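You operate a simulated robot arm through the tools that you are given. There is no shell and no other tool. Be economical: measure what you need, move in short steps, check, and stop when the job is done.

You run a simulated robot arm. Do the job below in one go: nothing can be reset, and whatever is moved stays where it is left.

Task
Empty the big strainer into the caddy, reseat it and shut the lid.
Fine: the scraps go into the green liner, none on the top.
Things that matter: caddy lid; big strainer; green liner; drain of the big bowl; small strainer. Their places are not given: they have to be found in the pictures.

Only the result counts: the job must be done as asked and must still hold three seconds after the hand-in. Knocking over, shifting, dropping, spilling or breaking anything else fails it. A push-on lid holds only when it is set on centred and level and pressed home; a screw cap is set on level and turned clockwise until tight.

Robot
A 6-joint arm with a two-finger parallel gripper, fixed in place. Base frame: the origin is at the foot of the arm, x ahead of it, y to its left, z up. Readings come in m, rad, newtons and seconds.
Its first joint turns from -2.897 to 2.897 rad. Payload 3.91 kg.
The TCP is the grasp point between the finger pads, 0.03 m short of the fingertips. In the tool frame z runs along the fingers and y along their closing line. Largest opening 0.11 m; finger width 0.02, thickness 0.01; the body of the gripper, 0.048 by 0.112 m, starts 0.055 m behind the TCP.
Orientation is that of the tool frame in the base frame, as [roll, pitch, yaw] about the fixed x, y, z axes, in that order (R = Rz(yaw) Ry(pitch) Rx(roll)). With the fingers straight down and closing along the base's y, the tool's x points along the base's -x, its y along +y and its z along -z.

Tools
- The arm moves only by the tool arm_command. Its argument "series" is text: rows parted by semicolons, each of 7 numbers parted by spaces: the shift along the base's x, y, z in m, then the turn, a rotation vector about the base's x, y, z in degrees, then the opening, from 0 (shut) to 1 (fully open). In form: x y z rx ry rz jaw; .... A call has 1 to 10 rows; each row shifts and turns the commanded pose from where the row before left it. A row lasts 0.2 s, in which the tool goes at most 0.05 m and 0.15 rad; a call with a longer step from one row to the next is refused whole, and so is a gripper value outside its range. A pose out of reach is approached as far as the arm can. The call stops where the force on the tool passes 40 N (or 10 N more than at its start, if that is more) or the arm is blocked; 0.2 s more then pass. The fingers move at their own pace (about 0.045 m/s each) and stop on an object; they squeeze with about 31 N. The grip force told is the motor's: it shows also when the fingers shut on nothing. Time passes only in rows, and 0.2 s behind the last, so rows that do not move let the fingers close. It gives the time, the measured TCP pose, the force on the tool (base axes), the opening and the grip force at its end, in the units of the frame above (readings bear some noise).
- Cameras (640 x 400 px; columns grow to the right, rows downward): "scene" is fixed at [0.2191, -0.4997, 1.7646]; the picture's right is [0.84, -0.54, 0.00], its down [-0.40, -0.62, -0.67] and it looks along [0.36, 0.57, -0.74] (base axes); focal length 314 px, centre (320, 200). "wrist" rides on the gripper at [-0.036, 0, -0.057] in the tool frame; the picture's right is [0.00, -1.00, 0.00], its down [0.97, 0.00, -0.24] and it looks along [0.24, 0.00, 0.97] (tool axes); focal length 218 px, centre (320, 200).
- grab_frame(camera): a new picture of that camera. It takes no simulated time.
- slide_trunk(by): slides the trunk up (or, below 0, down) by that many m; the arm rides with it, the base frame stays. It gives what a move gives, with no picture.
- point_at(camera, pixels): for up to 12 pixels [column, row] of the newest picture of that camera ("zoom" is the newest enlarged one), the place [x, y, z] in the base frame of the surface seen there, good to about 0.003 m. It takes no simulated time.
- zoom(camera, box): a new picture of the part [left, top, right, bottom] of that camera's present view, enlarged. It takes no simulated time.
- sign_off(): hands the job in; it is judged then, once.

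Keep the steps short. Do not move on a guess: measure, check each grasp and each placing, and mend mistakes. In all there are 80 turns and 46 pictures (those below and enlarged ones count). Leave the gripper open and the arm clear of the work at the hand-in unless told otherwise, and finish with a single line.

The tools are called after ">>>" as a command line: name --argument value ..., lists and objects as JSON in quotes. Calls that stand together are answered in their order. arm_command: Moves the arm, as the interface text tells. Its arguments: {"type":"object","properties":{"series":{"type":"string"}},"required":["series"]} The other tools are called the same way: slide_trunk (by) slides the trunk up or down; grab_frame (camera) takes a picture; point_at (camera, pixels) gives the place of the surface under pixels of a picture; zoom (camera, box) takes an enlarged picture of a part of a camera's view; sign_off () hands the job in.

At the start:

```text
t: 0.0
tool_pos: [0.4109, 0.1234, 1.4187]
tool_rot: [3.141, -0.001, 3.14]
force: [0.1, -1.1, 0.6]
grip_width: 0.11
grasp_force: 0.0
trunk travel left (down, up): [-0.575, 0.035]
```

scene: 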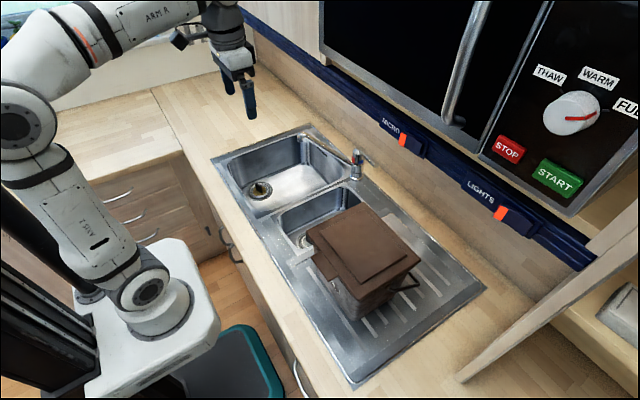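
wrist: 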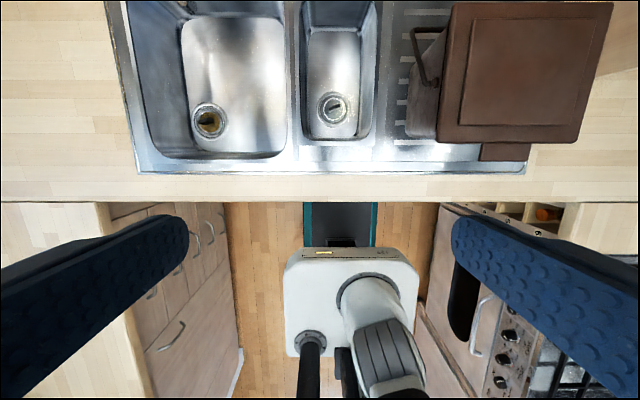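

I see the sink with two bowls and the brown caddy on the drainer with its lid closed. I'll enlarge the strainers and the caddy first.

>>> zoom --camera "scene" --box '[280, 180, 440, 340]'

>>> zoom --camera "wrist" --box '[380, 0, 640, 170]'

>>> zoom --camera "wrist" --box '[170, 80, 250, 150]'

```text
2.50 times, centred on (360, 260) of scene
```

zoom: 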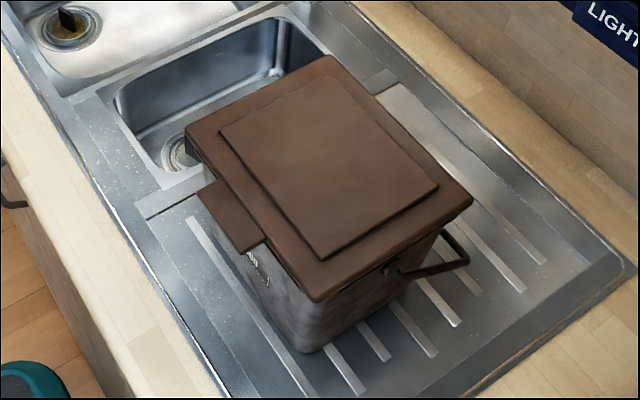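

```text
2.35 times, centred on (510, 85) of wrist
```

zoom: 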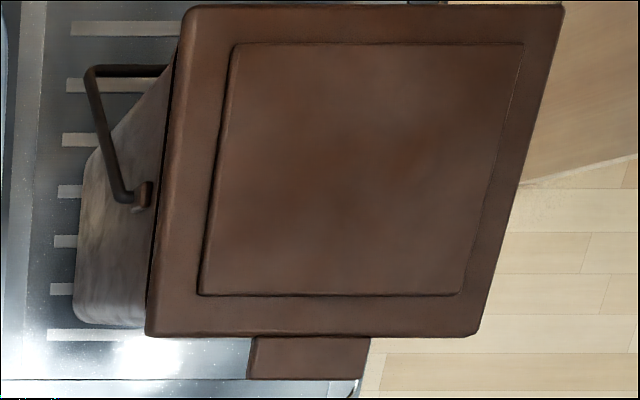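

```text
5.71 times, centred on (210, 115) of wrist
```

zoom: 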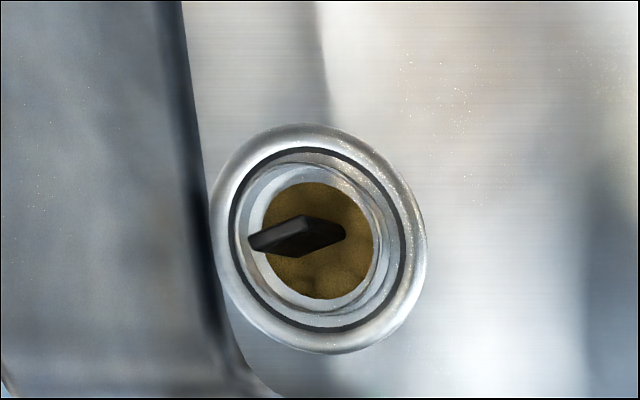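

The strainer in the big bowl has a black fin handle, and the caddy lid has a tab at the front (the -x side). Now I'll measure places.

>>> point_at --camera "zoom" --pixels '[[255, 243], [300, 225], [338, 235], [345, 280], [300, 190], [218, 235], [420, 235], [320, 130], [320, 350], [520, 300], [110, 200]]'

>>> point_at --camera "wrist" --pixels '[[455, 5], [612, 5], [440, 138], [575, 140], [484, 155], [528, 157], [505, 145], [520, 60], [332, 108], [420, 60], [432, 80]]'

>>> point_at --camera "scene" --pixels '[[310, 231], [362, 204], [420, 259], [357, 300], [333, 267], [344, 279], [343, 243], [365, 250], [350, 312], [396, 291], [416, 285], [355, 160]]'

```text
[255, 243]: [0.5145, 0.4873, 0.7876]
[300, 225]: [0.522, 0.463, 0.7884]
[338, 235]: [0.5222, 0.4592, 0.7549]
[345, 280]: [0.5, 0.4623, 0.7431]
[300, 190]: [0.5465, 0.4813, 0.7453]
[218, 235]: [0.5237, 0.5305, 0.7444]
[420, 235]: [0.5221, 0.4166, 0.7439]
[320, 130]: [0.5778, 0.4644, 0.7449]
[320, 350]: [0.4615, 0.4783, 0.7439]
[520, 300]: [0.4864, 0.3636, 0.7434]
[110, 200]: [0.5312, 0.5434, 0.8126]
```

```text
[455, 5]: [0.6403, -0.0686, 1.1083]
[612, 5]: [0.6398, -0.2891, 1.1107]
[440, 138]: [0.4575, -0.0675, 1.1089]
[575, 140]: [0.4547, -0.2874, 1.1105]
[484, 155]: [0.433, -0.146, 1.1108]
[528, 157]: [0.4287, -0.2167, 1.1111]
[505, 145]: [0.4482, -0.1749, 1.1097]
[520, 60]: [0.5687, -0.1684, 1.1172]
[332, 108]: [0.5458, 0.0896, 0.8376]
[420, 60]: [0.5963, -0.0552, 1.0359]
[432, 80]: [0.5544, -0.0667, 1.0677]
```

```text
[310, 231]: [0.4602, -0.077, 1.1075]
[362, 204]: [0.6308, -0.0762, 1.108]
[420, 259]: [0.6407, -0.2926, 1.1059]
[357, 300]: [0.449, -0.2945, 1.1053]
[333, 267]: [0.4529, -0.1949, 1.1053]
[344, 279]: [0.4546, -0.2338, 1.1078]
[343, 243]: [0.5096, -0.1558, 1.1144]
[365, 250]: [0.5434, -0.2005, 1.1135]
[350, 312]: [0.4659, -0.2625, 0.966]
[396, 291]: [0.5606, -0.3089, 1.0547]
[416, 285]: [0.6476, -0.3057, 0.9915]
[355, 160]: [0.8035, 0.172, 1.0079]
```

Caddy lid top is at z≈1.11, with the tab at x 0.43–0.455, y −0.145…−0.217. Next I check the clearance behind it and the shape of the tab and hinge.

>>> point_at --camera "scene" --pixels '[[410, 140], [480, 190], [530, 230], [370, 60], [520, 140], [565, 205], [430, 190], [500, 260], [300, 330], [250, 195], [460, 370], [520, 330]]'

>>> zoom --camera "scene" --box '[300, 240, 370, 310]'

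```text
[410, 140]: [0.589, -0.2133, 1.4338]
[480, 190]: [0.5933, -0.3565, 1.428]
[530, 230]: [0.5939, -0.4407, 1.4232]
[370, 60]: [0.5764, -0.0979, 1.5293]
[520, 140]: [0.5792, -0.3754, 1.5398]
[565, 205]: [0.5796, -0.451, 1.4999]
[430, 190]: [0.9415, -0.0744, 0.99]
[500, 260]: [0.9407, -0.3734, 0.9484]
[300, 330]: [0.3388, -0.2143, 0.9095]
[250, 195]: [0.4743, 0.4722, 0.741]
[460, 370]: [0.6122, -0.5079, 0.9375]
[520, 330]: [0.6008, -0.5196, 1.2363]
```

```text
5.71 times, centred on (335, 275) of scene
```

zoom: 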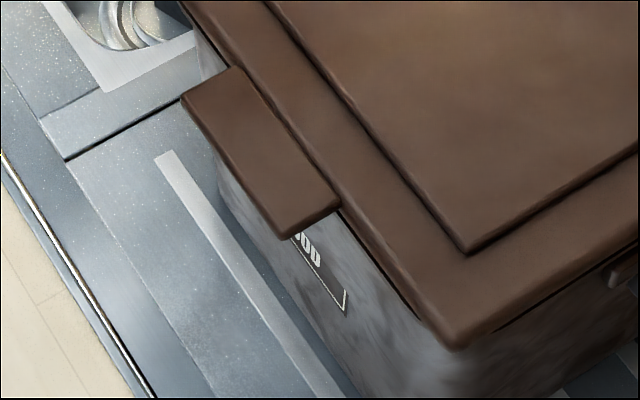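

The cupboard face starts at x≈0.58 above z≈1.42. The tab (about 0.07 wide) fits between the fingers. The fingers close along y, parallel to the hinge, so I can swing the lid up by its tab. I'll go above the tab first.

>>> arm_command --series "0.0038 -0.038 -0.021 0 0 0 1;0.0038 -0.038 -0.021 0 0 0 1;0.0038 -0.038 -0.021 0 0 0 1;0.0038 -0.038 -0.021 0 0 0 1;0.0038 -0.038 -0.021 0 0 0 1;0.0038 -0.038 -0.021 0 0 0 1;0.0038 -0.038 -0.021 0 0 0 1;0.0038 -0.038 -0.021 0 0 0 1"

>>> grab_frame --camera "wrist"

>>> grab_frame --camera "scene"

```text
t: 1.8
tool_pos: [0.44, -0.1819, 1.2489]
tool_rot: [3.14, 0.0, 3.14]
force: [0.2, -1.4, 0.6]
grip_width: 0.1102
grasp_force: 0.1
trunk travel left (down, up): [-0.575, 0.035]
```

```text
39 pictures are left
```

wrist: 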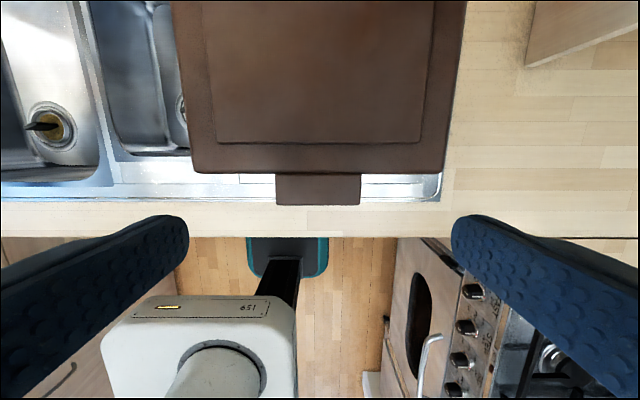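

```text
38 pictures are left
```

scene: 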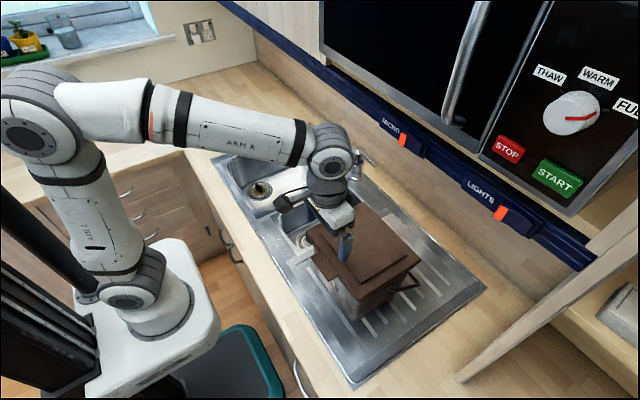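

The tab is at columns 276–361, rows 173–205 in the wrist view. I'll measure it precisely.

>>> point_at --camera "wrist" --pixels '[[278, 190], [359, 190], [318, 176], [318, 203], [318, 170], [200, 168], [440, 168], [190, 110]]'

```text
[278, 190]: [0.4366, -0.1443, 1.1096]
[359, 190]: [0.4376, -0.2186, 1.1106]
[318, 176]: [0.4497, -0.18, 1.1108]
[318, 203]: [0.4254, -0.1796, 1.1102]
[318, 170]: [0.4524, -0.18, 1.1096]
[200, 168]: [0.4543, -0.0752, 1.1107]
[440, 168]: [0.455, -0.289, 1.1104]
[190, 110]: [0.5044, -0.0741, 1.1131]
```

Tab: y −0.1435…−0.2195, x 0.424–0.453. Lowering so the fingertips sit at z≈1.092, then closing.

>>> arm_command --series "-0.003 0.0007 -0.042 0 0 0 1;0 0 -0.042 0 0 0 1;0 0 -0.03 0 0 0 1;0 0 -0.013 0 0 0 1;0 0 0 0 0 0 0.5;0 0 0 0 0 0 0.5;0 0 0 0 0 0 0.5;0 0 0 0 0 0 0.5"

>>> grab_frame --camera "wrist"

```text
t: 3.6
tool_pos: [0.4355, -0.1777, 1.1219]
tool_rot: [-3.14, 0.0, -3.14]
force: [-1.0, -1.5, 0.0]
grip_width: 0.0796
grasp_force: 30.7
trunk travel left (down, up): [-0.575, 0.035]
```

```text
37 pictures are left
```

wrist: 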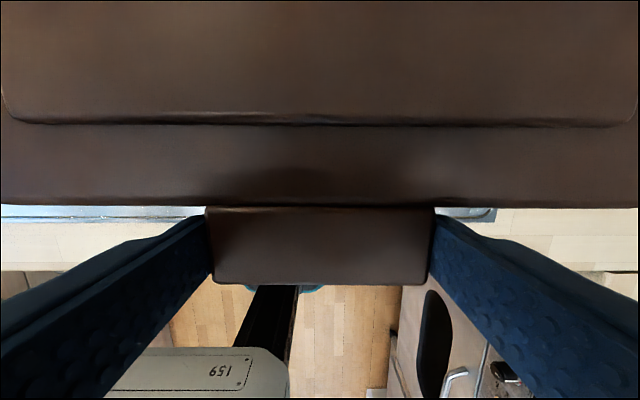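

Tab gripped (0.0796 wide, 30.7 N). Lifting a first 12° of arc about an assumed hinge at x≈0.64 and checking the force.

>>> arm_command --series "-0.0008 0 0.0211 0 -6 0 0.5;0.0015 0 0.0207 0 -6 0 0.5"

>>> grab_frame --camera "scene"

```text
t: 4.2
tool_pos: [0.4394, -0.1788, 1.1644]
tool_rot: [3.141, 0.212, -3.141]
force: [-1.1, 0.8, -0.4]
grip_width: 0.0795
grasp_force: 30.9
trunk travel left (down, up): [-0.575, 0.035]
```

```text
36 pictures are left
```

scene: 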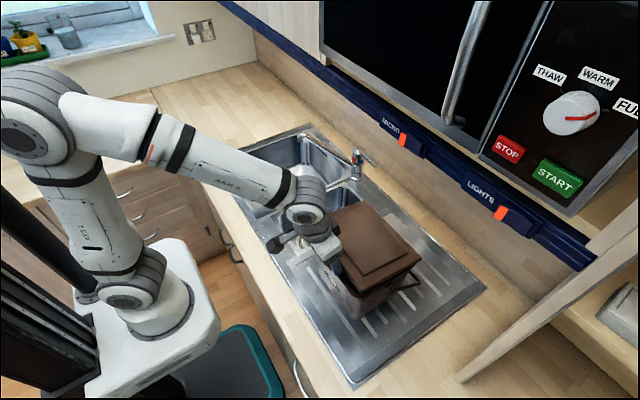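

The lid hinges up at the back with almost no force. Continuing the arc to 42°.

>>> arm_command --series "0.0037 0 0.0200 0 -6 0 0.5;0.0058 0 0.0192 0 -6 0 0.5;0.0080 0 0.0181 0 -6 0 0.5;0.0100 0 0.0168 0 -6 0 0.5;0.0119 0 0.0153 0 -6 0 0.5"

>>> grab_frame --camera "scene"

```text
t: 5.4
tool_pos: [0.4771, -0.1788, 1.2555]
tool_rot: [-3.141, 0.733, 3.142]
force: [-1.2, -0.2, -5.1]
grip_width: 0.0798
grasp_force: 31.4
trunk travel left (down, up): [-0.575, 0.035]
```

```text
35 pictures are left
```

scene: 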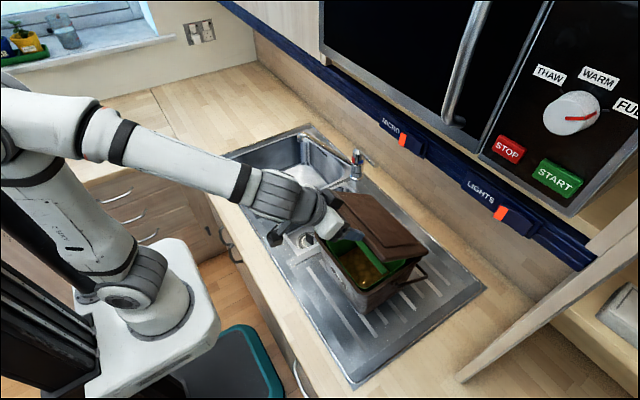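

The liner shows green inside and the lid follows. Continuing to 72°.

>>> arm_command --series "0.0137 0 0.0137 0 -6 0 0.5;0.0153 0 0.0119 0 -6 0 0.5;0.0168 0 0.0100 0 -6 0 0.5;0.0181 0 0.0080 0 -6 0 0.5;0.0192 0 0.0058 0 -6 0 0.5"

>>> grab_frame --camera "scene"

```text
t: 6.6
tool_pos: [0.5627, -0.1814, 1.3027]
tool_rot: [-3.14, 1.255, -3.14]
force: [-0.4, 0.1, -5.3]
grip_width: 0.0792
grasp_force: 31.1
trunk travel left (down, up): [-0.575, 0.035]
```

```text
34 pictures are left
```

scene: 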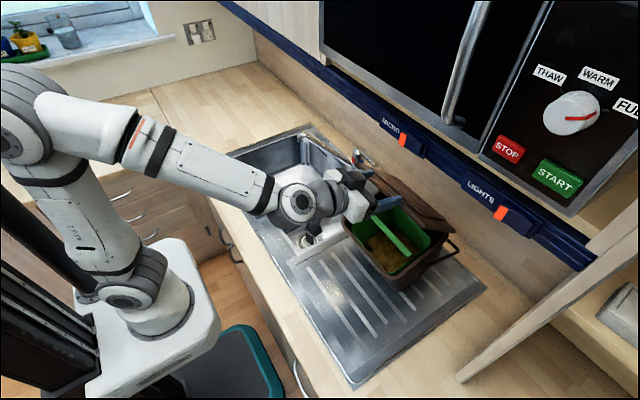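

The caddy looks displaced toward the back compared with the previous picture. I'm stopping to look closely.

>>> zoom --camera "scene" --box '[300, 150, 500, 310]'

>>> grab_frame --camera "wrist"

>>> point_at --camera "scene" --pixels '[[396, 290], [343, 220], [350, 235], [444, 238], [453, 222], [405, 172], [385, 250], [375, 265], [405, 272], [420, 262], [400, 230]]'

```text
2.50 times, centred on (400, 230) of scene
```

zoom: 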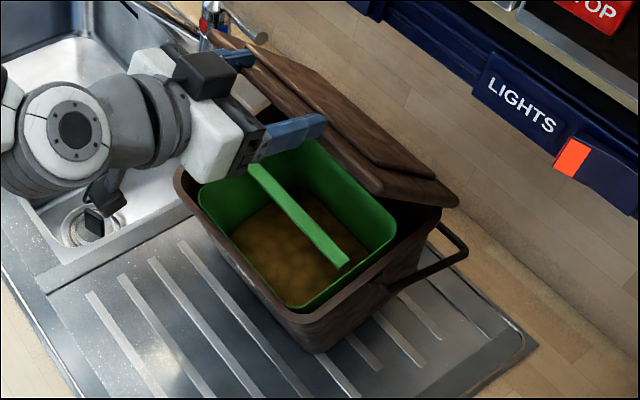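

```text
32 pictures are left
```

wrist: 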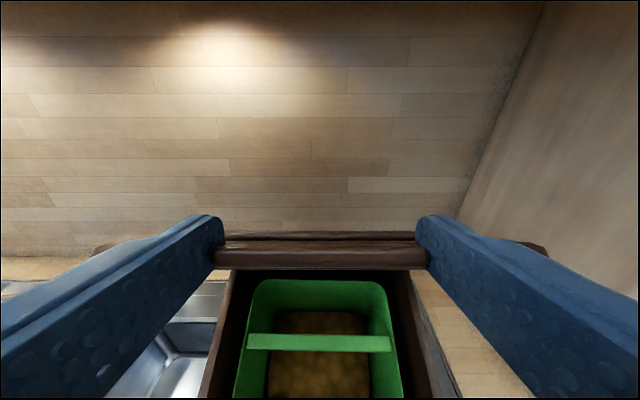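

```text
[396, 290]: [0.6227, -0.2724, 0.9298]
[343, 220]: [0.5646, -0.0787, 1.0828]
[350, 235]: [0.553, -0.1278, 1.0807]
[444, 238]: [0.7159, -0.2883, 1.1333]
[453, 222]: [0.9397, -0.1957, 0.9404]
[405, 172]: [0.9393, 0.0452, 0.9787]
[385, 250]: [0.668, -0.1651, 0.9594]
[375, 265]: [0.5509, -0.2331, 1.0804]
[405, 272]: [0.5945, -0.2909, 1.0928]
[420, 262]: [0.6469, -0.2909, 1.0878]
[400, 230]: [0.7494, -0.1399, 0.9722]
```

The caddy rim front is now at x≈0.55, so it was pushed back while the lid stood at about 50°. I'll measure the lid and rim geometry exactly before correcting.

>>> point_at --camera "zoom" --pixels '[[177, 172], [300, 318], [440, 215], [452, 200], [385, 190], [330, 140], [225, 45], [375, 175], [318, 352], [250, 265], [340, 262], [255, 170]]'

>>> point_at --camera "wrist" --pixels '[[320, 262], [320, 245], [320, 236], [320, 285], [220, 380], [430, 380], [320, 342], [320, 390], [105, 247], [535, 247], [212, 320], [280, 380]]'

```text
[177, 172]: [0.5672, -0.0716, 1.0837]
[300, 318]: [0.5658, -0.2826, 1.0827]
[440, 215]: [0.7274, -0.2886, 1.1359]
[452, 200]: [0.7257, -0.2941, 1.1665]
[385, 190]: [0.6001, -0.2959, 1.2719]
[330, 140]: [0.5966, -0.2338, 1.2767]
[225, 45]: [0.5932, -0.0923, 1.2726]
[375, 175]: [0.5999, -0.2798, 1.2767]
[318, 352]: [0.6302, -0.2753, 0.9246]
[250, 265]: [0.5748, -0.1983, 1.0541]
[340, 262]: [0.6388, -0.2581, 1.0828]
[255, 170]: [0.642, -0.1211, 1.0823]
```

```text
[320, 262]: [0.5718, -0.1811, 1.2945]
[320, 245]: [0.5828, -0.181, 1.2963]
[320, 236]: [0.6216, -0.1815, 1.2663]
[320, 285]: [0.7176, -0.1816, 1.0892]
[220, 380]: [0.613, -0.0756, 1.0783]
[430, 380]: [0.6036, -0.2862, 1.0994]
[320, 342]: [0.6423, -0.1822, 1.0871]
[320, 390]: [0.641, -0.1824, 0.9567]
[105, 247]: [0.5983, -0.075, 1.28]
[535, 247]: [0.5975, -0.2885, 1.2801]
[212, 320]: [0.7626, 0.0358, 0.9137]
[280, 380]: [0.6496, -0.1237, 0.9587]
```

Front rim z≈1.083 but rear rim ≈1.136. The pads grip the tab so firmly that my counter-turn of the tool lifted the caddy's rear and pushed it back about 0.1 m. I'll undo this gently by turning the tool back about the tab so the rear settles.

>>> arm_command --series "0.0007 0 0.0018 0 6 0 0.5;0.0009 0 0.0017 0 6 0 0.5"

>>> zoom --camera "scene" --box '[300, 150, 500, 310]'

```text
t: 7.2
tool_pos: [0.5633, -0.1802, 1.3064]
tool_rot: [-3.14, 1.046, 3.14]
force: [0.7, -0.2, -3.0]
grip_width: 0.0796
grasp_force: 31.3
trunk travel left (down, up): [-0.575, 0.035]
```

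```text
2.50 times, centred on (400, 230) of scene
```

zoom: 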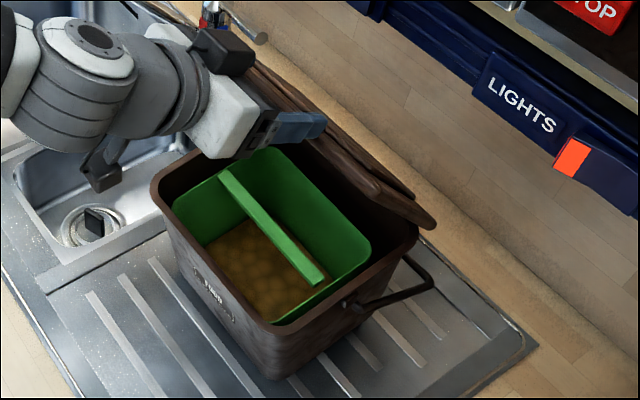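

That confirms it: the caddy is settling flat and the lid is opening. Measuring the new geometry.

>>> point_at --camera "zoom" --pixels '[[153, 188], [275, 325], [268, 375], [425, 222], [432, 208], [365, 180], [255, 62], [375, 245], [240, 290], [415, 235], [350, 305]]'

```text
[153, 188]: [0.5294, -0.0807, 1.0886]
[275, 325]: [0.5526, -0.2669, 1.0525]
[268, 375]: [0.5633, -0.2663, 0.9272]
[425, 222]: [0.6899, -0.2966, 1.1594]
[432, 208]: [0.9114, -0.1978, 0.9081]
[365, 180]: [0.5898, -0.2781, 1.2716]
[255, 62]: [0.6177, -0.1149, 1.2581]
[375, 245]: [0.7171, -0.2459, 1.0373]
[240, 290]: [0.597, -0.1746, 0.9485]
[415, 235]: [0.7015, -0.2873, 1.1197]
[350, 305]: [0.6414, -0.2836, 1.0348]
```

Still slightly raised at the rear. Turning back 12° more.

>>> arm_command --series "0.0010 0 0.0016 0 6 0 0.5;0.0012 0 0.0015 0 6 0 0.5"

>>> zoom --camera "scene" --box '[300, 150, 500, 310]'

>>> point_at --camera "zoom" --pixels '[[160, 185], [260, 325], [268, 375], [405, 235], [365, 180], [340, 290]]'

```text
t: 7.8
tool_pos: [0.5662, -0.1797, 1.309]
tool_rot: [3.14, 0.839, 3.141]
force: [1.1, -0.2, -2.6]
grip_width: 0.0795
grasp_force: 31.1
trunk travel left (down, up): [-0.575, 0.035]
```

```text
2.50 times, centred on (400, 230) of scene
```

zoom: 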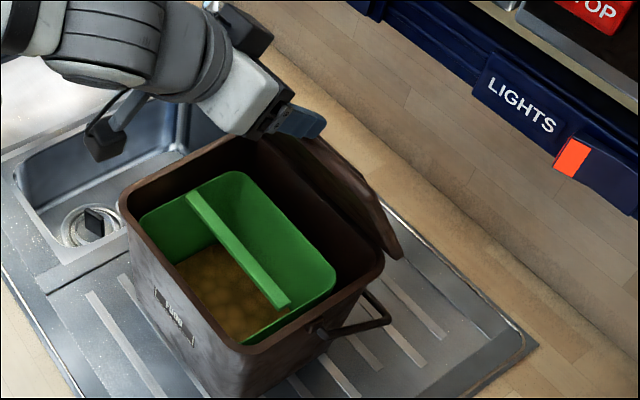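

```text
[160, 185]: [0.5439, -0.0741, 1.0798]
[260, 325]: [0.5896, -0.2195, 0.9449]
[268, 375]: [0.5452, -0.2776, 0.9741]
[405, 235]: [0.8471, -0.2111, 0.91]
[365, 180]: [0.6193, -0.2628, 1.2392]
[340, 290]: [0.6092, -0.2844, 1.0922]
```

The caddy stands flat and the lid is about 65° open. Measuring rim, liner and lid now.

>>> point_at --camera "zoom" --pixels '[[122, 200], [246, 350], [382, 258], [236, 140], [143, 215], [243, 338], [335, 270], [235, 173], [400, 250], [375, 195], [190, 195], [285, 302]]'

>>> grab_frame --camera "wrist"

>>> point_at --camera "wrist" --pixels '[[320, 262], [320, 240], [320, 220]]'

```text
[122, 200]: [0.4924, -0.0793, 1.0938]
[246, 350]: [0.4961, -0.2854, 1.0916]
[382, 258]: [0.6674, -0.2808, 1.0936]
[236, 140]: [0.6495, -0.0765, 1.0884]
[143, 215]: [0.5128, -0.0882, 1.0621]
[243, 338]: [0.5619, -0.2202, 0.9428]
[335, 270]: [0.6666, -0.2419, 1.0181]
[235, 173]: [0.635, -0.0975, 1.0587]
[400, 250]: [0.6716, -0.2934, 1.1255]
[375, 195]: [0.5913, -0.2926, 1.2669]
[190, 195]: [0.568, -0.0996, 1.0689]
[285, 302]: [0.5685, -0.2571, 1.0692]
```

```text
29 pictures are left
```

wrist: 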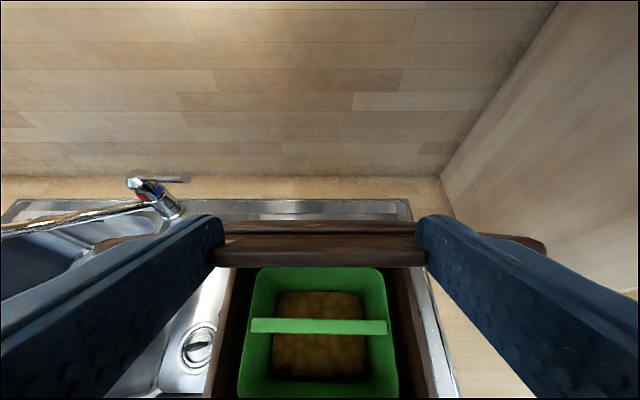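

```text
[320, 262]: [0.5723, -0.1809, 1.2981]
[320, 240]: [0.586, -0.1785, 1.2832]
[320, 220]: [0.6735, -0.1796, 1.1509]
```

The caddy is flat (rim x 0.493–0.668, z≈1.09) and the lid is at about 62°. Next I test whether a wider jaw command gives a softer grip, which would let the tab pivot between the pads.

>>> arm_command --series "0 0 0 0 0 0 0.62;0 0 0 0 0 0 0.66"

>>> arm_command --series "0 0 0 0 0 0 0.69;0 0 0 0 0 0 0.69"

```text
t: 8.4
tool_pos: [0.5667, -0.1787, 1.3096]
tool_rot: [-3.141, 0.838, -3.141]
force: [1.6, -1.1, -2.4]
grip_width: 0.0796
grasp_force: 31.0
trunk travel left (down, up): [-0.575, 0.035]
```

```text
t: 9.0
tool_pos: [0.5667, -0.1801, 1.3103]
tool_rot: [-3.141, 0.838, -3.141]
force: [1.7, -0.5, -2.8]
grip_width: 0.0796
grasp_force: 31.0
trunk travel left (down, up): [-0.575, 0.035]
```

Force is still saturated. Trying closer to the actual width.

>>> arm_command --series "0 0 0 0 0 0 0.71;0 0 0 0 0 0 0.71"

>>> arm_command --series "0 0 0 0 0 0 0.718;0 0 0 0 0 0 0.718"

```text
t: 9.6
tool_pos: [0.5666, -0.1794, 1.3095]
tool_rot: [-3.141, 0.838, -3.141]
force: [2.7, 0.0, -1.5]
grip_width: 0.0796
grasp_force: 30.6
trunk travel left (down, up): [-0.575, 0.035]
```

```text
t: 10.2
tool_pos: [0.566, -0.1796, 1.3101]
tool_rot: [-3.14, 0.838, -3.141]
force: [0.3, -0.1, -0.9]
grip_width: 0.0799
grasp_force: 0.5
trunk travel left (down, up): [-0.575, 0.035]
```

Grip force dropped to 0.5 N. Checking whether the lid is still up.

>>> zoom --camera "scene" --box '[300, 150, 500, 310]'

```text
2.50 times, centred on (400, 230) of scene
```

zoom: 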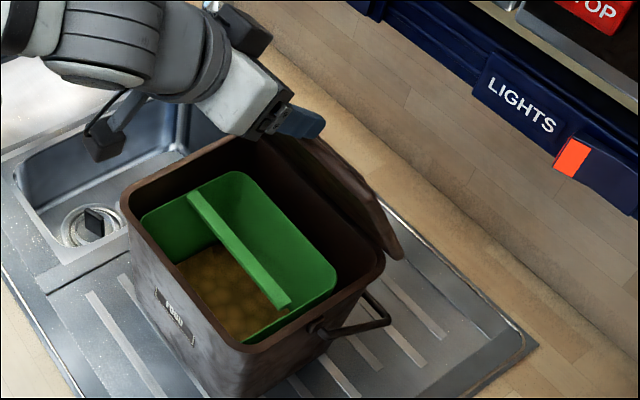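

The lid stays up with practically no grip, so the hinge may hold by itself. Opening a little more to test.

>>> arm_command --series "0 0 0 0 0 0 0.75"

>>> zoom --camera "scene" --box '[300, 150, 500, 310]'

```text
t: 10.6
tool_pos: [0.5652, -0.1787, 1.3102]
tool_rot: [3.141, 0.838, -3.141]
force: [-0.2, 0.3, 0.3]
grip_width: 0.0827
grasp_force: 0.0
trunk travel left (down, up): [-0.575, 0.035]
```

```text
2.50 times, centred on (400, 230) of scene
```

zoom: 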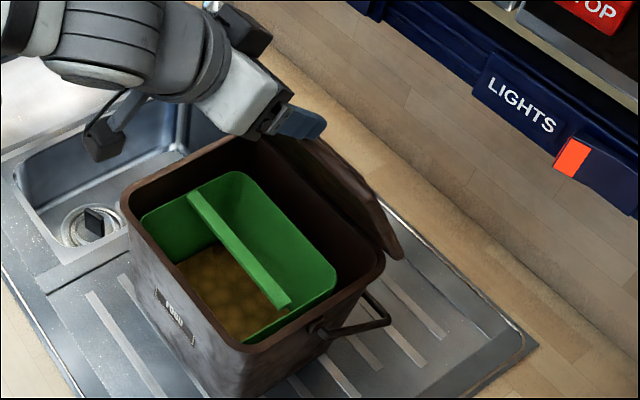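

The hinge holds the lid at about 62° by itself, so I can let go and nudge it further open from the inside with shut fingertips. First I back off and come down in front of the lid's underside.

>>> arm_command --series "-0.037 0 0.033 0 0 0 0.9;-0.02 0 0.01 0 0 0 0.6;-0.005 0 -0.027 0 -7.5 0 0;-0.005 0 -0.027 0 -7.5 0 0;-0.005 0 -0.027 0 -7.5 0 0;-0.005 0 -0.027 0 -7.5 0 0;0 0 0 0 0 0 0;0 0 0 0 0 0 0"

>>> grab_frame --camera "wrist"

>>> point_at --camera "wrist" --pixels '[[320, 130], [320, 160], [320, 190], [250, 200], [400, 200], [250, 230], [400, 230], [250, 260], [400, 260]]'

```text
t: 12.4
tool_pos: [0.4859, -0.1775, 1.2451]
tool_rot: [-3.141, 1.361, 3.141]
force: [0.2, -0.2, 0.2]
grip_width: 0.0
grasp_force: 30.3
trunk travel left (down, up): [-0.575, 0.035]
```

```text
26 pictures are left
```

wrist: 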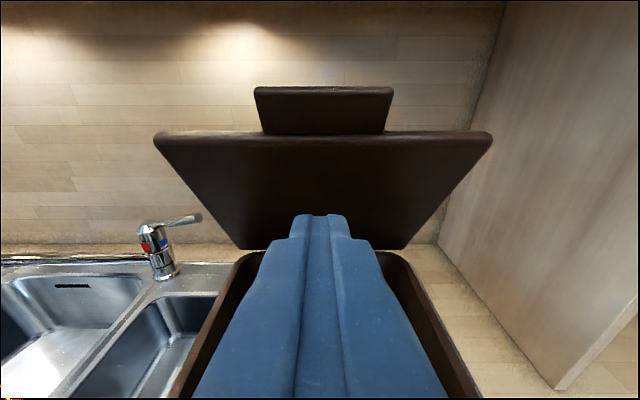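

```text
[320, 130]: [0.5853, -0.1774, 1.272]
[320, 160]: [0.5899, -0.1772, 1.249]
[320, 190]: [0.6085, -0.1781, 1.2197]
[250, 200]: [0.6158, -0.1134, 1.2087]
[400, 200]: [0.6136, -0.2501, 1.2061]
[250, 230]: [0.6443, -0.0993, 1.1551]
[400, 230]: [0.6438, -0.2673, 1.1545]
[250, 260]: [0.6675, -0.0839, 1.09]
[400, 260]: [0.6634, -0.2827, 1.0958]
```

Underside at z≈1.24 is at x≈0.597. Advancing to contact and pushing gently.

>>> arm_command --series "0.04 0 0 0 0 0 0;0.035 0 0 0 0 0 0;0.01 0 0 0 0 0 0;0.01 0 0 0 0 0 0;0.01 0 0 0 0 0 0;0.01 0 0 0 0 0 0"

>>> zoom --camera "scene" --box '[300, 150, 500, 310]'

>>> point_at --camera "zoom" --pixels '[[122, 200], [246, 350], [382, 258]]'

```text
t: 13.8
tool_pos: [0.603, -0.178, 1.2442]
tool_rot: [3.14, 1.36, -3.14]
force: [-0.9, 0.5, -0.2]
grip_width: 0.0001
grasp_force: 31.1
trunk travel left (down, up): [-0.575, 0.035]
```

```text
2.50 times, centred on (400, 230) of scene
```

zoom: 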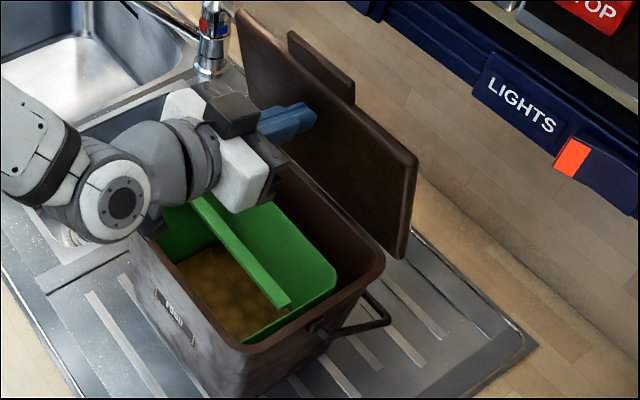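

```text
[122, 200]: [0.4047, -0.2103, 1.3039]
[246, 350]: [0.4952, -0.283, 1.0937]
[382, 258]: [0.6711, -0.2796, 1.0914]
```

The lid swings freely at about 80° and the caddy hasn't moved. Pushing on past vertical.

>>> arm_command --series "0.012 0 0 0 0 0 0;0.012 0 0 0 0 0 0;0.012 0 0 0 0 0 0;0.012 0 0 0 0 0 0;0.010 0 0 0 0 0 0"

>>> zoom --camera "scene" --box '[300, 150, 500, 310]'

>>> point_at --camera "zoom" --pixels '[[246, 350], [382, 258], [400, 200], [425, 150], [385, 250], [330, 80]]'

```text
t: 15.0
tool_pos: [0.6624, -0.1761, 1.2445]
tool_rot: [-3.14, 1.362, 3.139]
force: [-0.2, 0.1, 0.3]
grip_width: 0.0
grasp_force: 30.9
trunk travel left (down, up): [-0.575, 0.035]
```

```text
2.50 times, centred on (400, 230) of scene
```

zoom: 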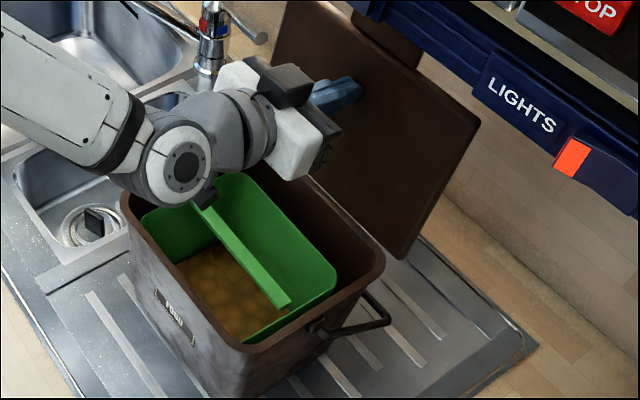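

```text
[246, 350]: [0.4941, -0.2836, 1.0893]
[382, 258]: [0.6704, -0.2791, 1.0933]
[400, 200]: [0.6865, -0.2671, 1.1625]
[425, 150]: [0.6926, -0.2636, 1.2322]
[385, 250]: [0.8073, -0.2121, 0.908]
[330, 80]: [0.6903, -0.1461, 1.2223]
```

The lid rests past vertical (~95°) with no load, and the caddy is steady. Retracting and turning the tool downward.

>>> arm_command --series "-0.04 0 0.005 0 0 0 0;-0.03 0 0.01 0 8 0 0.2;-0.03 0 0.015 0 8 0 0.4;-0.03 0 0.015 0 8 0 0.6;-0.03 0 0.015 0 8 0 0.6;-0.03 0 0.015 0 8 0 0.6;-0.02 0 0.015 0 8 0 0.6;-0.02 0 0.015 0 8 0 0.6;-0.02 0 0.015 0 8 0 0.6;0 0 0.015 0 8 0 0.6"

```text
t: 17.2
tool_pos: [0.4118, -0.1792, 1.3797]
tool_rot: [3.141, 0.101, -3.142]
force: [0.2, 0.3, 1.0]
grip_width: 0.066
grasp_force: 0.1
trunk travel left (down, up): [-0.575, 0.035]
```

Now going toward the big bowl, staying high.

>>> arm_command --series "0 0.045 0 0 5.8 0 0.6;0 0.048 0 0 0 0 0.6;0 0.048 0 0 0 0 0.6;0 0.048 0 0 0 0 0.6;0 0.048 0 0 0 0 0.6;0 0.048 0 0 0 0 0.6;0 0.048 0 0 0 0 0.6;0 0.048 0 0 0 0 0.6;0 0.048 0 0 0 0 0.6;0 0.048 0 0 0 0 0.6"

>>> arm_command --series "0.005 0.048 -0.01 0 0 0 0.6;0.005 0.048 -0.01 0 0 0 0.6;0.005 0.048 -0.01 0 0 0 0.6;0.005 0.028 -0.04 0 0 0 0.6;0.005 0 -0.045 0 0 0 0.6;0.005 0 -0.045 0 0 0 0.6;0.005 0 -0.045 0 0 0 0.6"

>>> grab_frame --camera "wrist"

```text
t: 19.4
tool_pos: [0.4148, 0.3037, 1.3792]
tool_rot: [-3.139, 0.003, 3.14]
force: [-0.6, -0.4, 0.1]
grip_width: 0.0659
grasp_force: 0.1
trunk travel left (down, up): [-0.575, 0.035]
```

```text
t: 21.0
tool_pos: [0.4463, 0.4703, 1.1733]
tool_rot: [-3.142, 0.004, -3.139]
force: [0.8, 0.1, -0.7]
grip_width: 0.0664
grasp_force: 0.1
trunk travel left (down, up): [-0.575, 0.035]
```

```text
23 pictures are left
```

wrist: 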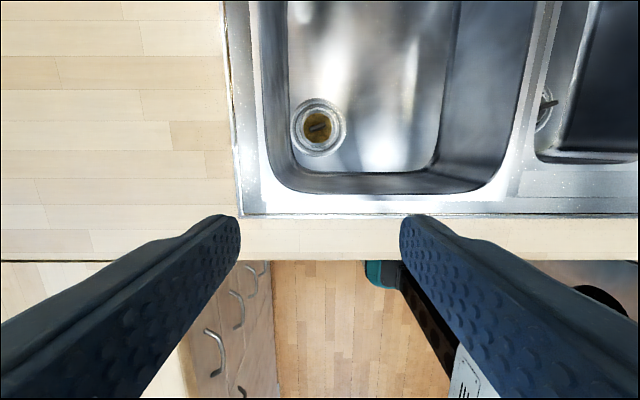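

The strainer is at (318,127). Enlarging it and measuring the fin and the bowl walls.

>>> zoom --camera "wrist" --box '[270, 90, 366, 150]'

>>> point_at --camera "zoom" --pixels '[[270, 215], [310, 205], [350, 195], [320, 150], [320, 300], [410, 210], [220, 210], [450, 235], [180, 235], [318, 100], [318, 350], [318, 60]]'

>>> point_at --camera "wrist" --pixels '[[289, 60], [272, 130], [250, 130], [320, 172], [320, 190], [320, 205], [280, 165], [320, 225], [320, 20], [440, 130], [520, 130]]'

```text
6.67 times, centred on (318, 120) of wrist
```

zoom: 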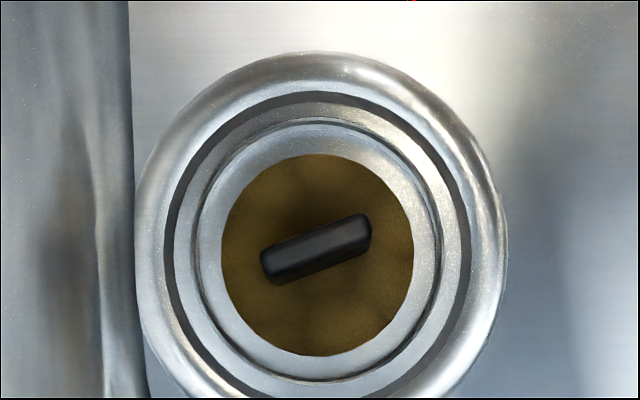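

```text
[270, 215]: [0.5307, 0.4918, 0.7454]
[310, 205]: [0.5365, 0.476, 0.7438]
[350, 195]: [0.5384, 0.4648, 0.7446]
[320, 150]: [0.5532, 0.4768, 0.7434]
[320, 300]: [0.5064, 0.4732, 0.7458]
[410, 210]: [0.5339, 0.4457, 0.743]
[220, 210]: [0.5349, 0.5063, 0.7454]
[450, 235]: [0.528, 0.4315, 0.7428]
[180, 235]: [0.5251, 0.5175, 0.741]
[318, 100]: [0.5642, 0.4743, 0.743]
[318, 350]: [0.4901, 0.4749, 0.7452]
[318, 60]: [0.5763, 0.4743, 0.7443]
```

```text
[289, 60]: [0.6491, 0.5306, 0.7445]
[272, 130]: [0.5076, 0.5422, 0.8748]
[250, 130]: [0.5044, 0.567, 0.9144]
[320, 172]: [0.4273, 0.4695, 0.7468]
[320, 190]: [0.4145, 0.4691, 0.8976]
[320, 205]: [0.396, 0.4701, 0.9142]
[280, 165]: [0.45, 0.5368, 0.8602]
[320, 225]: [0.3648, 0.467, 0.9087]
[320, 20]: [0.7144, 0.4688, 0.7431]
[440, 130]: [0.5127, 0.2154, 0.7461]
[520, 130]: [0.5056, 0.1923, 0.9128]
```

Fin top needs measuring. It lies along (0.30, −0.95) in x,y. The strainer centre is about (0.5225, 0.4745).

>>> point_at --camera "zoom" --pixels '[[275, 258], [285, 262], [315, 247], [350, 232], [360, 228], [340, 310], [260, 200], [318, 135], [318, 370]]'

>>> arm_command --series "0.0085 0.0005 0 0 0 -8.1 0.6;0.0085 0.0005 0 0 0 -8.1 0.6;0.0085 0.0005 0 0 0 -8.1 0.6;0.0085 0.0005 0 0 0 -8.1 0.6;0.0085 0.0005 0 0 0 -8.1 0.6;0.0085 0.0005 0 0 0 -8.1 0.6;0.0085 0.0005 0 0 0 -8.1 0.6;0.0085 0.0005 0 0 0 -8.1 0.6;0.0085 0.0005 0 0 0 -8.1 0.6"

```text
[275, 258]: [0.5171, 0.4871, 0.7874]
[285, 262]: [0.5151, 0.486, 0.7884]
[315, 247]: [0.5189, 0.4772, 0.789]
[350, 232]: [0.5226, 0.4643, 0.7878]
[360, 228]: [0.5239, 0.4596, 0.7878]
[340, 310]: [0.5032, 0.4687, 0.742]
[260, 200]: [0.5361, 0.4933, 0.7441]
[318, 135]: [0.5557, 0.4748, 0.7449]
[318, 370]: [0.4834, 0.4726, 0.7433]
```

```text
t: 23.0
tool_pos: [0.522, 0.4757, 1.1743]
tool_rot: [-3.14, 0.003, 1.868]
force: [0.2, -0.5, 0.3]
grip_width: 0.066
grasp_force: 0.1
trunk travel left (down, up): [-0.575, 0.035]
```

Fin top z≈0.788, centre (0.520, 0.4735). Descending part way with the jaw half open.

>>> arm_command --series "-0.0005 -0.001 -0.04 0 0 -1 0.45;-0.0005 -0.001 -0.04 0 0 0 0.45;0 0 -0.04 0 0 0 0.45;0 0 -0.04 0 0 0 0.45;0 0 -0.04 0 0 0 0.45;0 0 -0.04 0 0 0 0.45"

>>> grab_frame --camera "scene"

>>> grab_frame --camera "wrist"

```text
t: 24.4
tool_pos: [0.5228, 0.4772, 0.9306]
tool_rot: [3.141, 0.004, 1.852]
force: [-0.1, 0.2, 0.0]
grip_width: 0.0496
grasp_force: 0.1
trunk travel left (down, up): [-0.575, 0.035]
```

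```text
21 pictures are left
```

scene: 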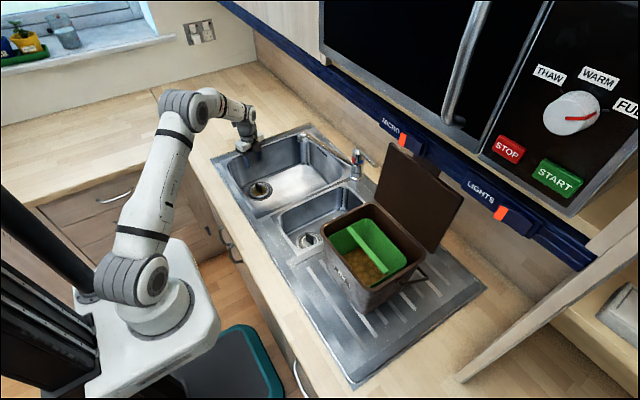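

```text
20 pictures are left
```

wrist: 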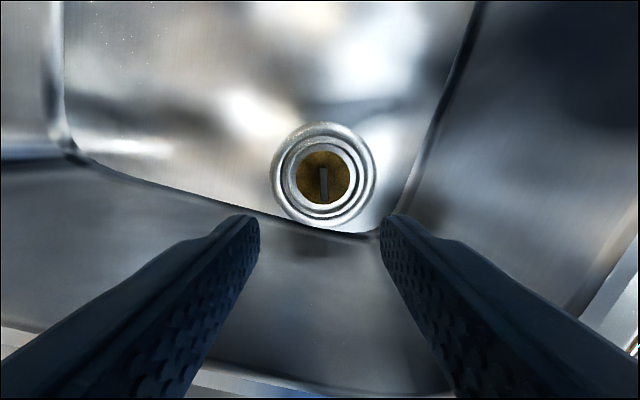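

The wrist view shows the fin at (324,182), close to centred between the fingers. I correct a few mm and descend to z≈0.786, stopping if force shows.

>>> arm_command --series "-0.002 -0.002 -0.04 0 0 0 0.45;-0.001 -0.001 -0.04 0 0 0 0.45;0 0 -0.035 0 0 0 0.45;0 0 -0.02 0 0 0 0.45;0 0 -0.01 0 0 0 0.45"

>>> grab_frame --camera "wrist"

```text
t: 25.5
tool_pos: [0.5232, 0.4768, 0.8049]
tool_rot: [3.124, -0.011, 1.851]
force: [-1.6, -1.6, 17.6]
grip_width: 0.0494
grasp_force: 0.1
trunk travel left (down, up): [-0.575, 0.035]
stopped in row 5: the force on the tool passed its limit (the readings are from after the stop); the commanded pose is now the measured one
```

```text
19 pictures are left
```

wrist: 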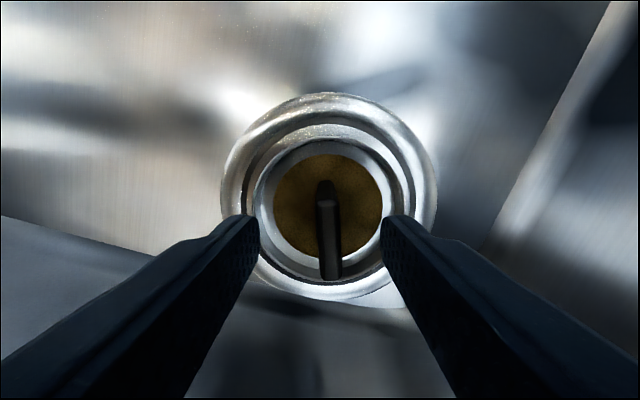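

Blocked at z≈0.805 with the fingertips still above everything visible, so something else touches. Raising 1 cm and looking at the scene enlarged.

>>> zoom --camera "scene" --box '[170, 80, 330, 220]'

```text
2.86 times, centred on (250, 150) of scene
```

zoom: 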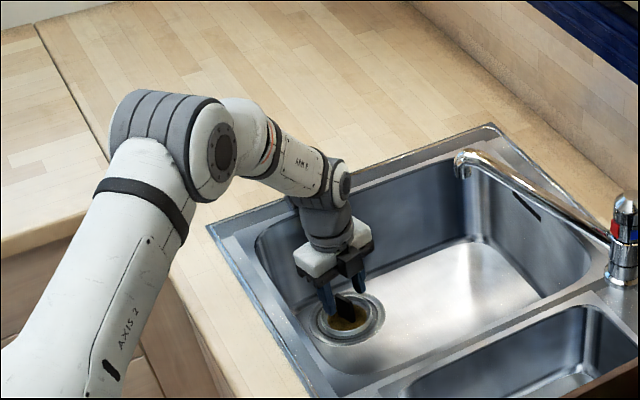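

The wrist link (offset toward the front-left) is right above the left sink rim (z≈0.914), which is what blocks it. I'll raise a bit, lean the gripper's top 12° toward −y along the fin plane so that link clears, then descend again.

>>> arm_command --series "-0.001 -0.002 0.012 0 0 0 0.45;-0.001 -0.001 0 5.8 1.6 0 0.45;0 0 0 5.8 1.6 0 0.45;0 0 -0.015 0 0 0 0.45;0 0 -0.008 0 0 0 0.45;0 0 -0.005 0 0 0 0.45"

>>> grab_frame --camera "wrist"

```text
t: 26.9
tool_pos: [0.522, 0.4734, 0.7842]
tool_rot: [3.126, -0.217, 1.851]
force: [0.6, 0.3, -0.5]
grip_width: 0.0496
grasp_force: 0.1
trunk travel left (down, up): [-0.575, 0.035]
```

```text
17 pictures are left
```

wrist: 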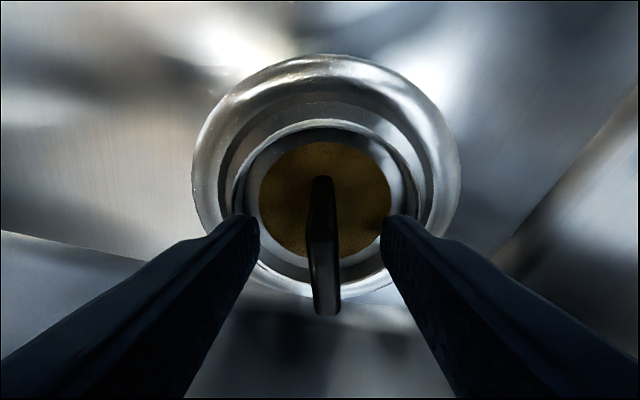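

Clear now at z=0.784 with no force and the fin centred. Closing on the fin.

>>> arm_command --series "0 0 0 0 0 0 0.2;0 0 0 0 0 0 0;0 0 0 0 0 0 0;0 0 0 0 0 0 0"

```text
t: 27.9
tool_pos: [0.522, 0.474, 0.785]
tool_rot: [3.124, -0.216, 1.851]
force: [-0.4, 0.8, 1.8]
grip_width: 0.0082
grasp_force: 30.5
trunk travel left (down, up): [-0.575, 0.035]
```

Fin held (8.2 mm, 30 N). Reference pose: (0.522, 0.474, 0.785). Lifting slowly straight up.

>>> arm_command --series "0 0 0.01 0 0 0 0;0 0 0.015 0 0 0 0;0 0 0.02 0 0 0 0;0 0 0.025 0 0 0 0;0 0 0.025 0 0 0 0;0 0 0.025 0 0 0 0;0 0 0.025 0 0 0 0;0 0 0.025 0 0 0 0;0 0 0.02 0 0 0 0;0 0 0.01 0 0 0 0"

>>> grab_frame --camera "wrist"

>>> zoom --camera "scene" --box '[170, 80, 330, 220]'

```text
t: 30.1
tool_pos: [0.5222, 0.4747, 0.9841]
tool_rot: [3.126, -0.216, 1.854]
force: [0.8, 0.7, -0.5]
grip_width: 0.0082
grasp_force: 31.2
trunk travel left (down, up): [-0.575, 0.035]
```

```text
16 pictures are left
```

wrist: 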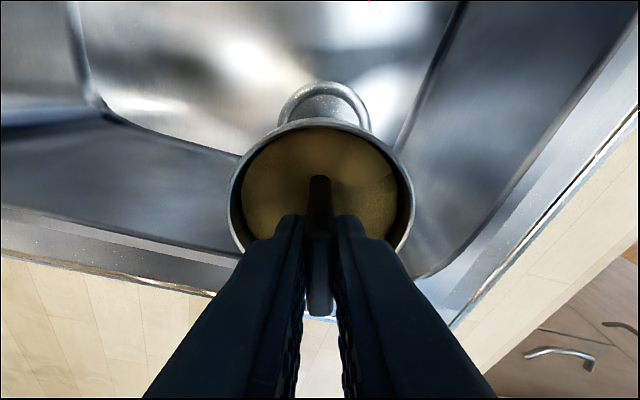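

```text
2.86 times, centred on (250, 150) of scene
```

zoom: 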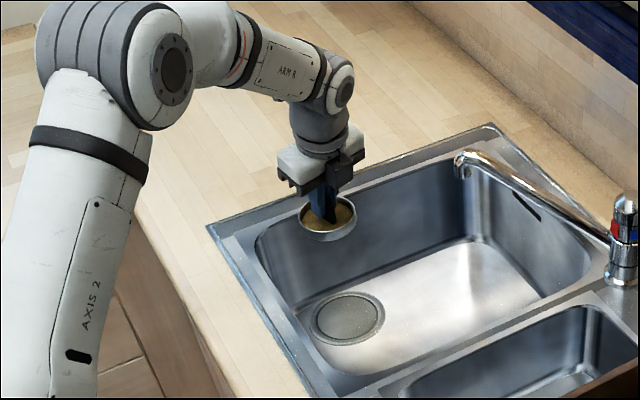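

Strainer lifted with its scraps and the drain is bare. Measuring the drain for reseating, and the strainer rim and scraps level.

>>> point_at --camera "zoom" --pixels '[[347, 318], [312, 318], [383, 318], [347, 292], [347, 344], [340, 235], [310, 222], [345, 218], [325, 238]]'

>>> point_at --camera "wrist" --pixels '[[280, 180], [360, 180], [320, 150], [235, 200], [408, 200], [320, 126]]'

```text
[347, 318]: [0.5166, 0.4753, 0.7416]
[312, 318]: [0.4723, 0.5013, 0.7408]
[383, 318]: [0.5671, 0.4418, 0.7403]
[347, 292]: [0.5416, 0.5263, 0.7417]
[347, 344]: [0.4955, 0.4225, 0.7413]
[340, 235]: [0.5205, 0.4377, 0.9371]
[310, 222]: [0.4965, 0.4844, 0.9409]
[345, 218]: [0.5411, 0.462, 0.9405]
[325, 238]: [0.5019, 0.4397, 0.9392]
```

```text
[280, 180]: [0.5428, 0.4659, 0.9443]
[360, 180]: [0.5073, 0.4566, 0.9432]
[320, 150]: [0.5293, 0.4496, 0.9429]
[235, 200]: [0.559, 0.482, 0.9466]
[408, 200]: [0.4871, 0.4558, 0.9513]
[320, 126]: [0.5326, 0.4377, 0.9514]
```

The drain centre is about (0.519, 0.473), matching the grasp pose. Now raise and carry it level toward the caddy. While doing so I turn it so the fin plane ends up facing the arm, ready to pour back toward −x into the liner's rear half.

>>> arm_command --series "-0.005 0 0.025 0 0 0 0;-0.011 0 0.04 0 0 0 0;-0.012 0 0.04 0 0 0 0;-0.012 0 0.04 0 0 0 0;-0.012 0 0.04 0 0 0 0;-0.008 0 0.04 0 0 0 0;-0.002 0 0.01 0 0 0 0"

>>> arm_command --series "0 -0.025 0 0 0 4.6 0;0 -0.042 0 0 0 4.6 0;0 -0.042 0 0 0 4.6 0;0 -0.042 0 0 0 4.6 0;0 -0.042 0 0 0 4.6 0;0 -0.042 0 0 0 4.6 0;0 -0.042 0 0 0 4.6 0;0 -0.042 0 0 0 4.6 0"

>>> arm_command --series "0 -0.042 0 0 0 4.6 0;0 -0.042 0 0 0 4.6 0;0 -0.042 0 0 0 4.6 0;0 -0.042 0 0 0 4.6 0;0 -0.042 0 0 0 4.6 0;0 -0.042 0 0 0 4.6 0;0 -0.042 0 0 0 4.6 0;0 -0.035 0 0 0 4.6 0;0 -0.005 0 0 0 0 0"

>>> grab_frame --camera "scene"

```text
t: 31.7
tool_pos: [0.4608, 0.4708, 1.2201]
tool_rot: [3.126, -0.215, 1.852]
force: [0.1, 0.1, -0.5]
grip_width: 0.0083
grasp_force: 31.2
trunk travel left (down, up): [-0.575, 0.035]
```

```text
t: 33.5
tool_pos: [0.4603, 0.1515, 1.2191]
tool_rot: [3.126, -0.217, 2.496]
force: [0.0, 0.1, -0.9]
grip_width: 0.0085
grasp_force: 31.3
trunk travel left (down, up): [-0.575, 0.035]
```

```text
t: 35.5
tool_pos: [0.4598, -0.1788, 1.2193]
tool_rot: [3.126, -0.215, 3.14]
force: [-1.1, 0.7, -1.3]
grip_width: 0.0083
grasp_force: 30.6
trunk travel left (down, up): [-0.575, 0.035]
```

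```text
14 pictures are left
```

scene: 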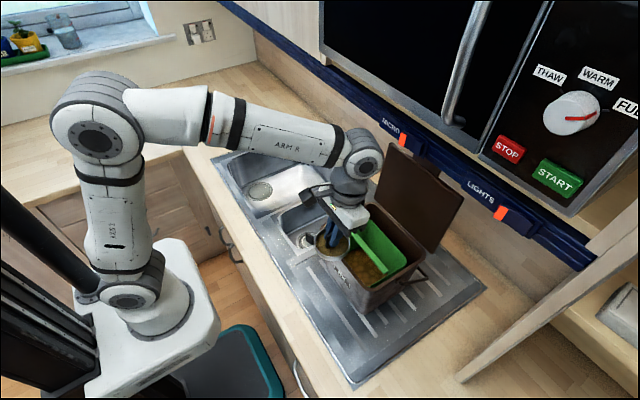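

Level and steady in front of the caddy. Now moving in over the liner while beginning to tip the opening toward the arm, with the lip aimed at x≈0.61 (behind the crossbar).

>>> arm_command --series "0.025 0 0 0 -4 0 0;0.025 0 0 0 -8 0 0;0.025 0 0 0 -8 0 0;0.025 0 0 0 -8 0 0;0.02 0 0.005 0 -8 0 0;0.013 0 0.01 0 -8 0 0;0.007 0 0.006 0 -8 0 0;0.001 0 0.003 0 -8 0 0;-0.007 0 0 0 -8 0 0;-0.007 0 0 0 -8 0 0"

>>> zoom --camera "scene" --box '[300, 130, 500, 310]'

```text
t: 37.7
tool_pos: [0.5864, -0.1811, 1.244]
tool_rot: [3.111, 1.111, 3.128]
force: [0.2, 1.2, -0.6]
grip_width: 0.008
grasp_force: 30.9
trunk travel left (down, up): [-0.575, 0.035]
```

```text
2.22 times, centred on (400, 220) of scene
```

zoom: 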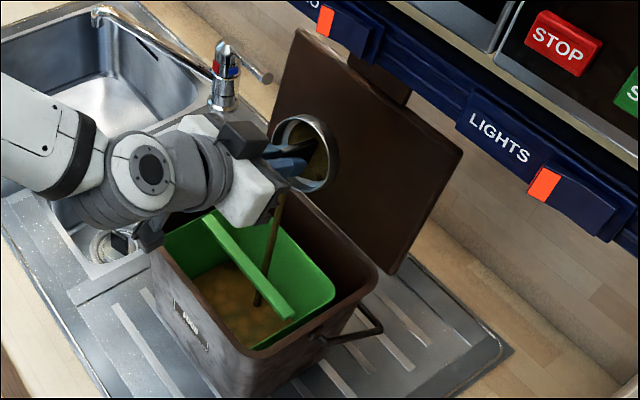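

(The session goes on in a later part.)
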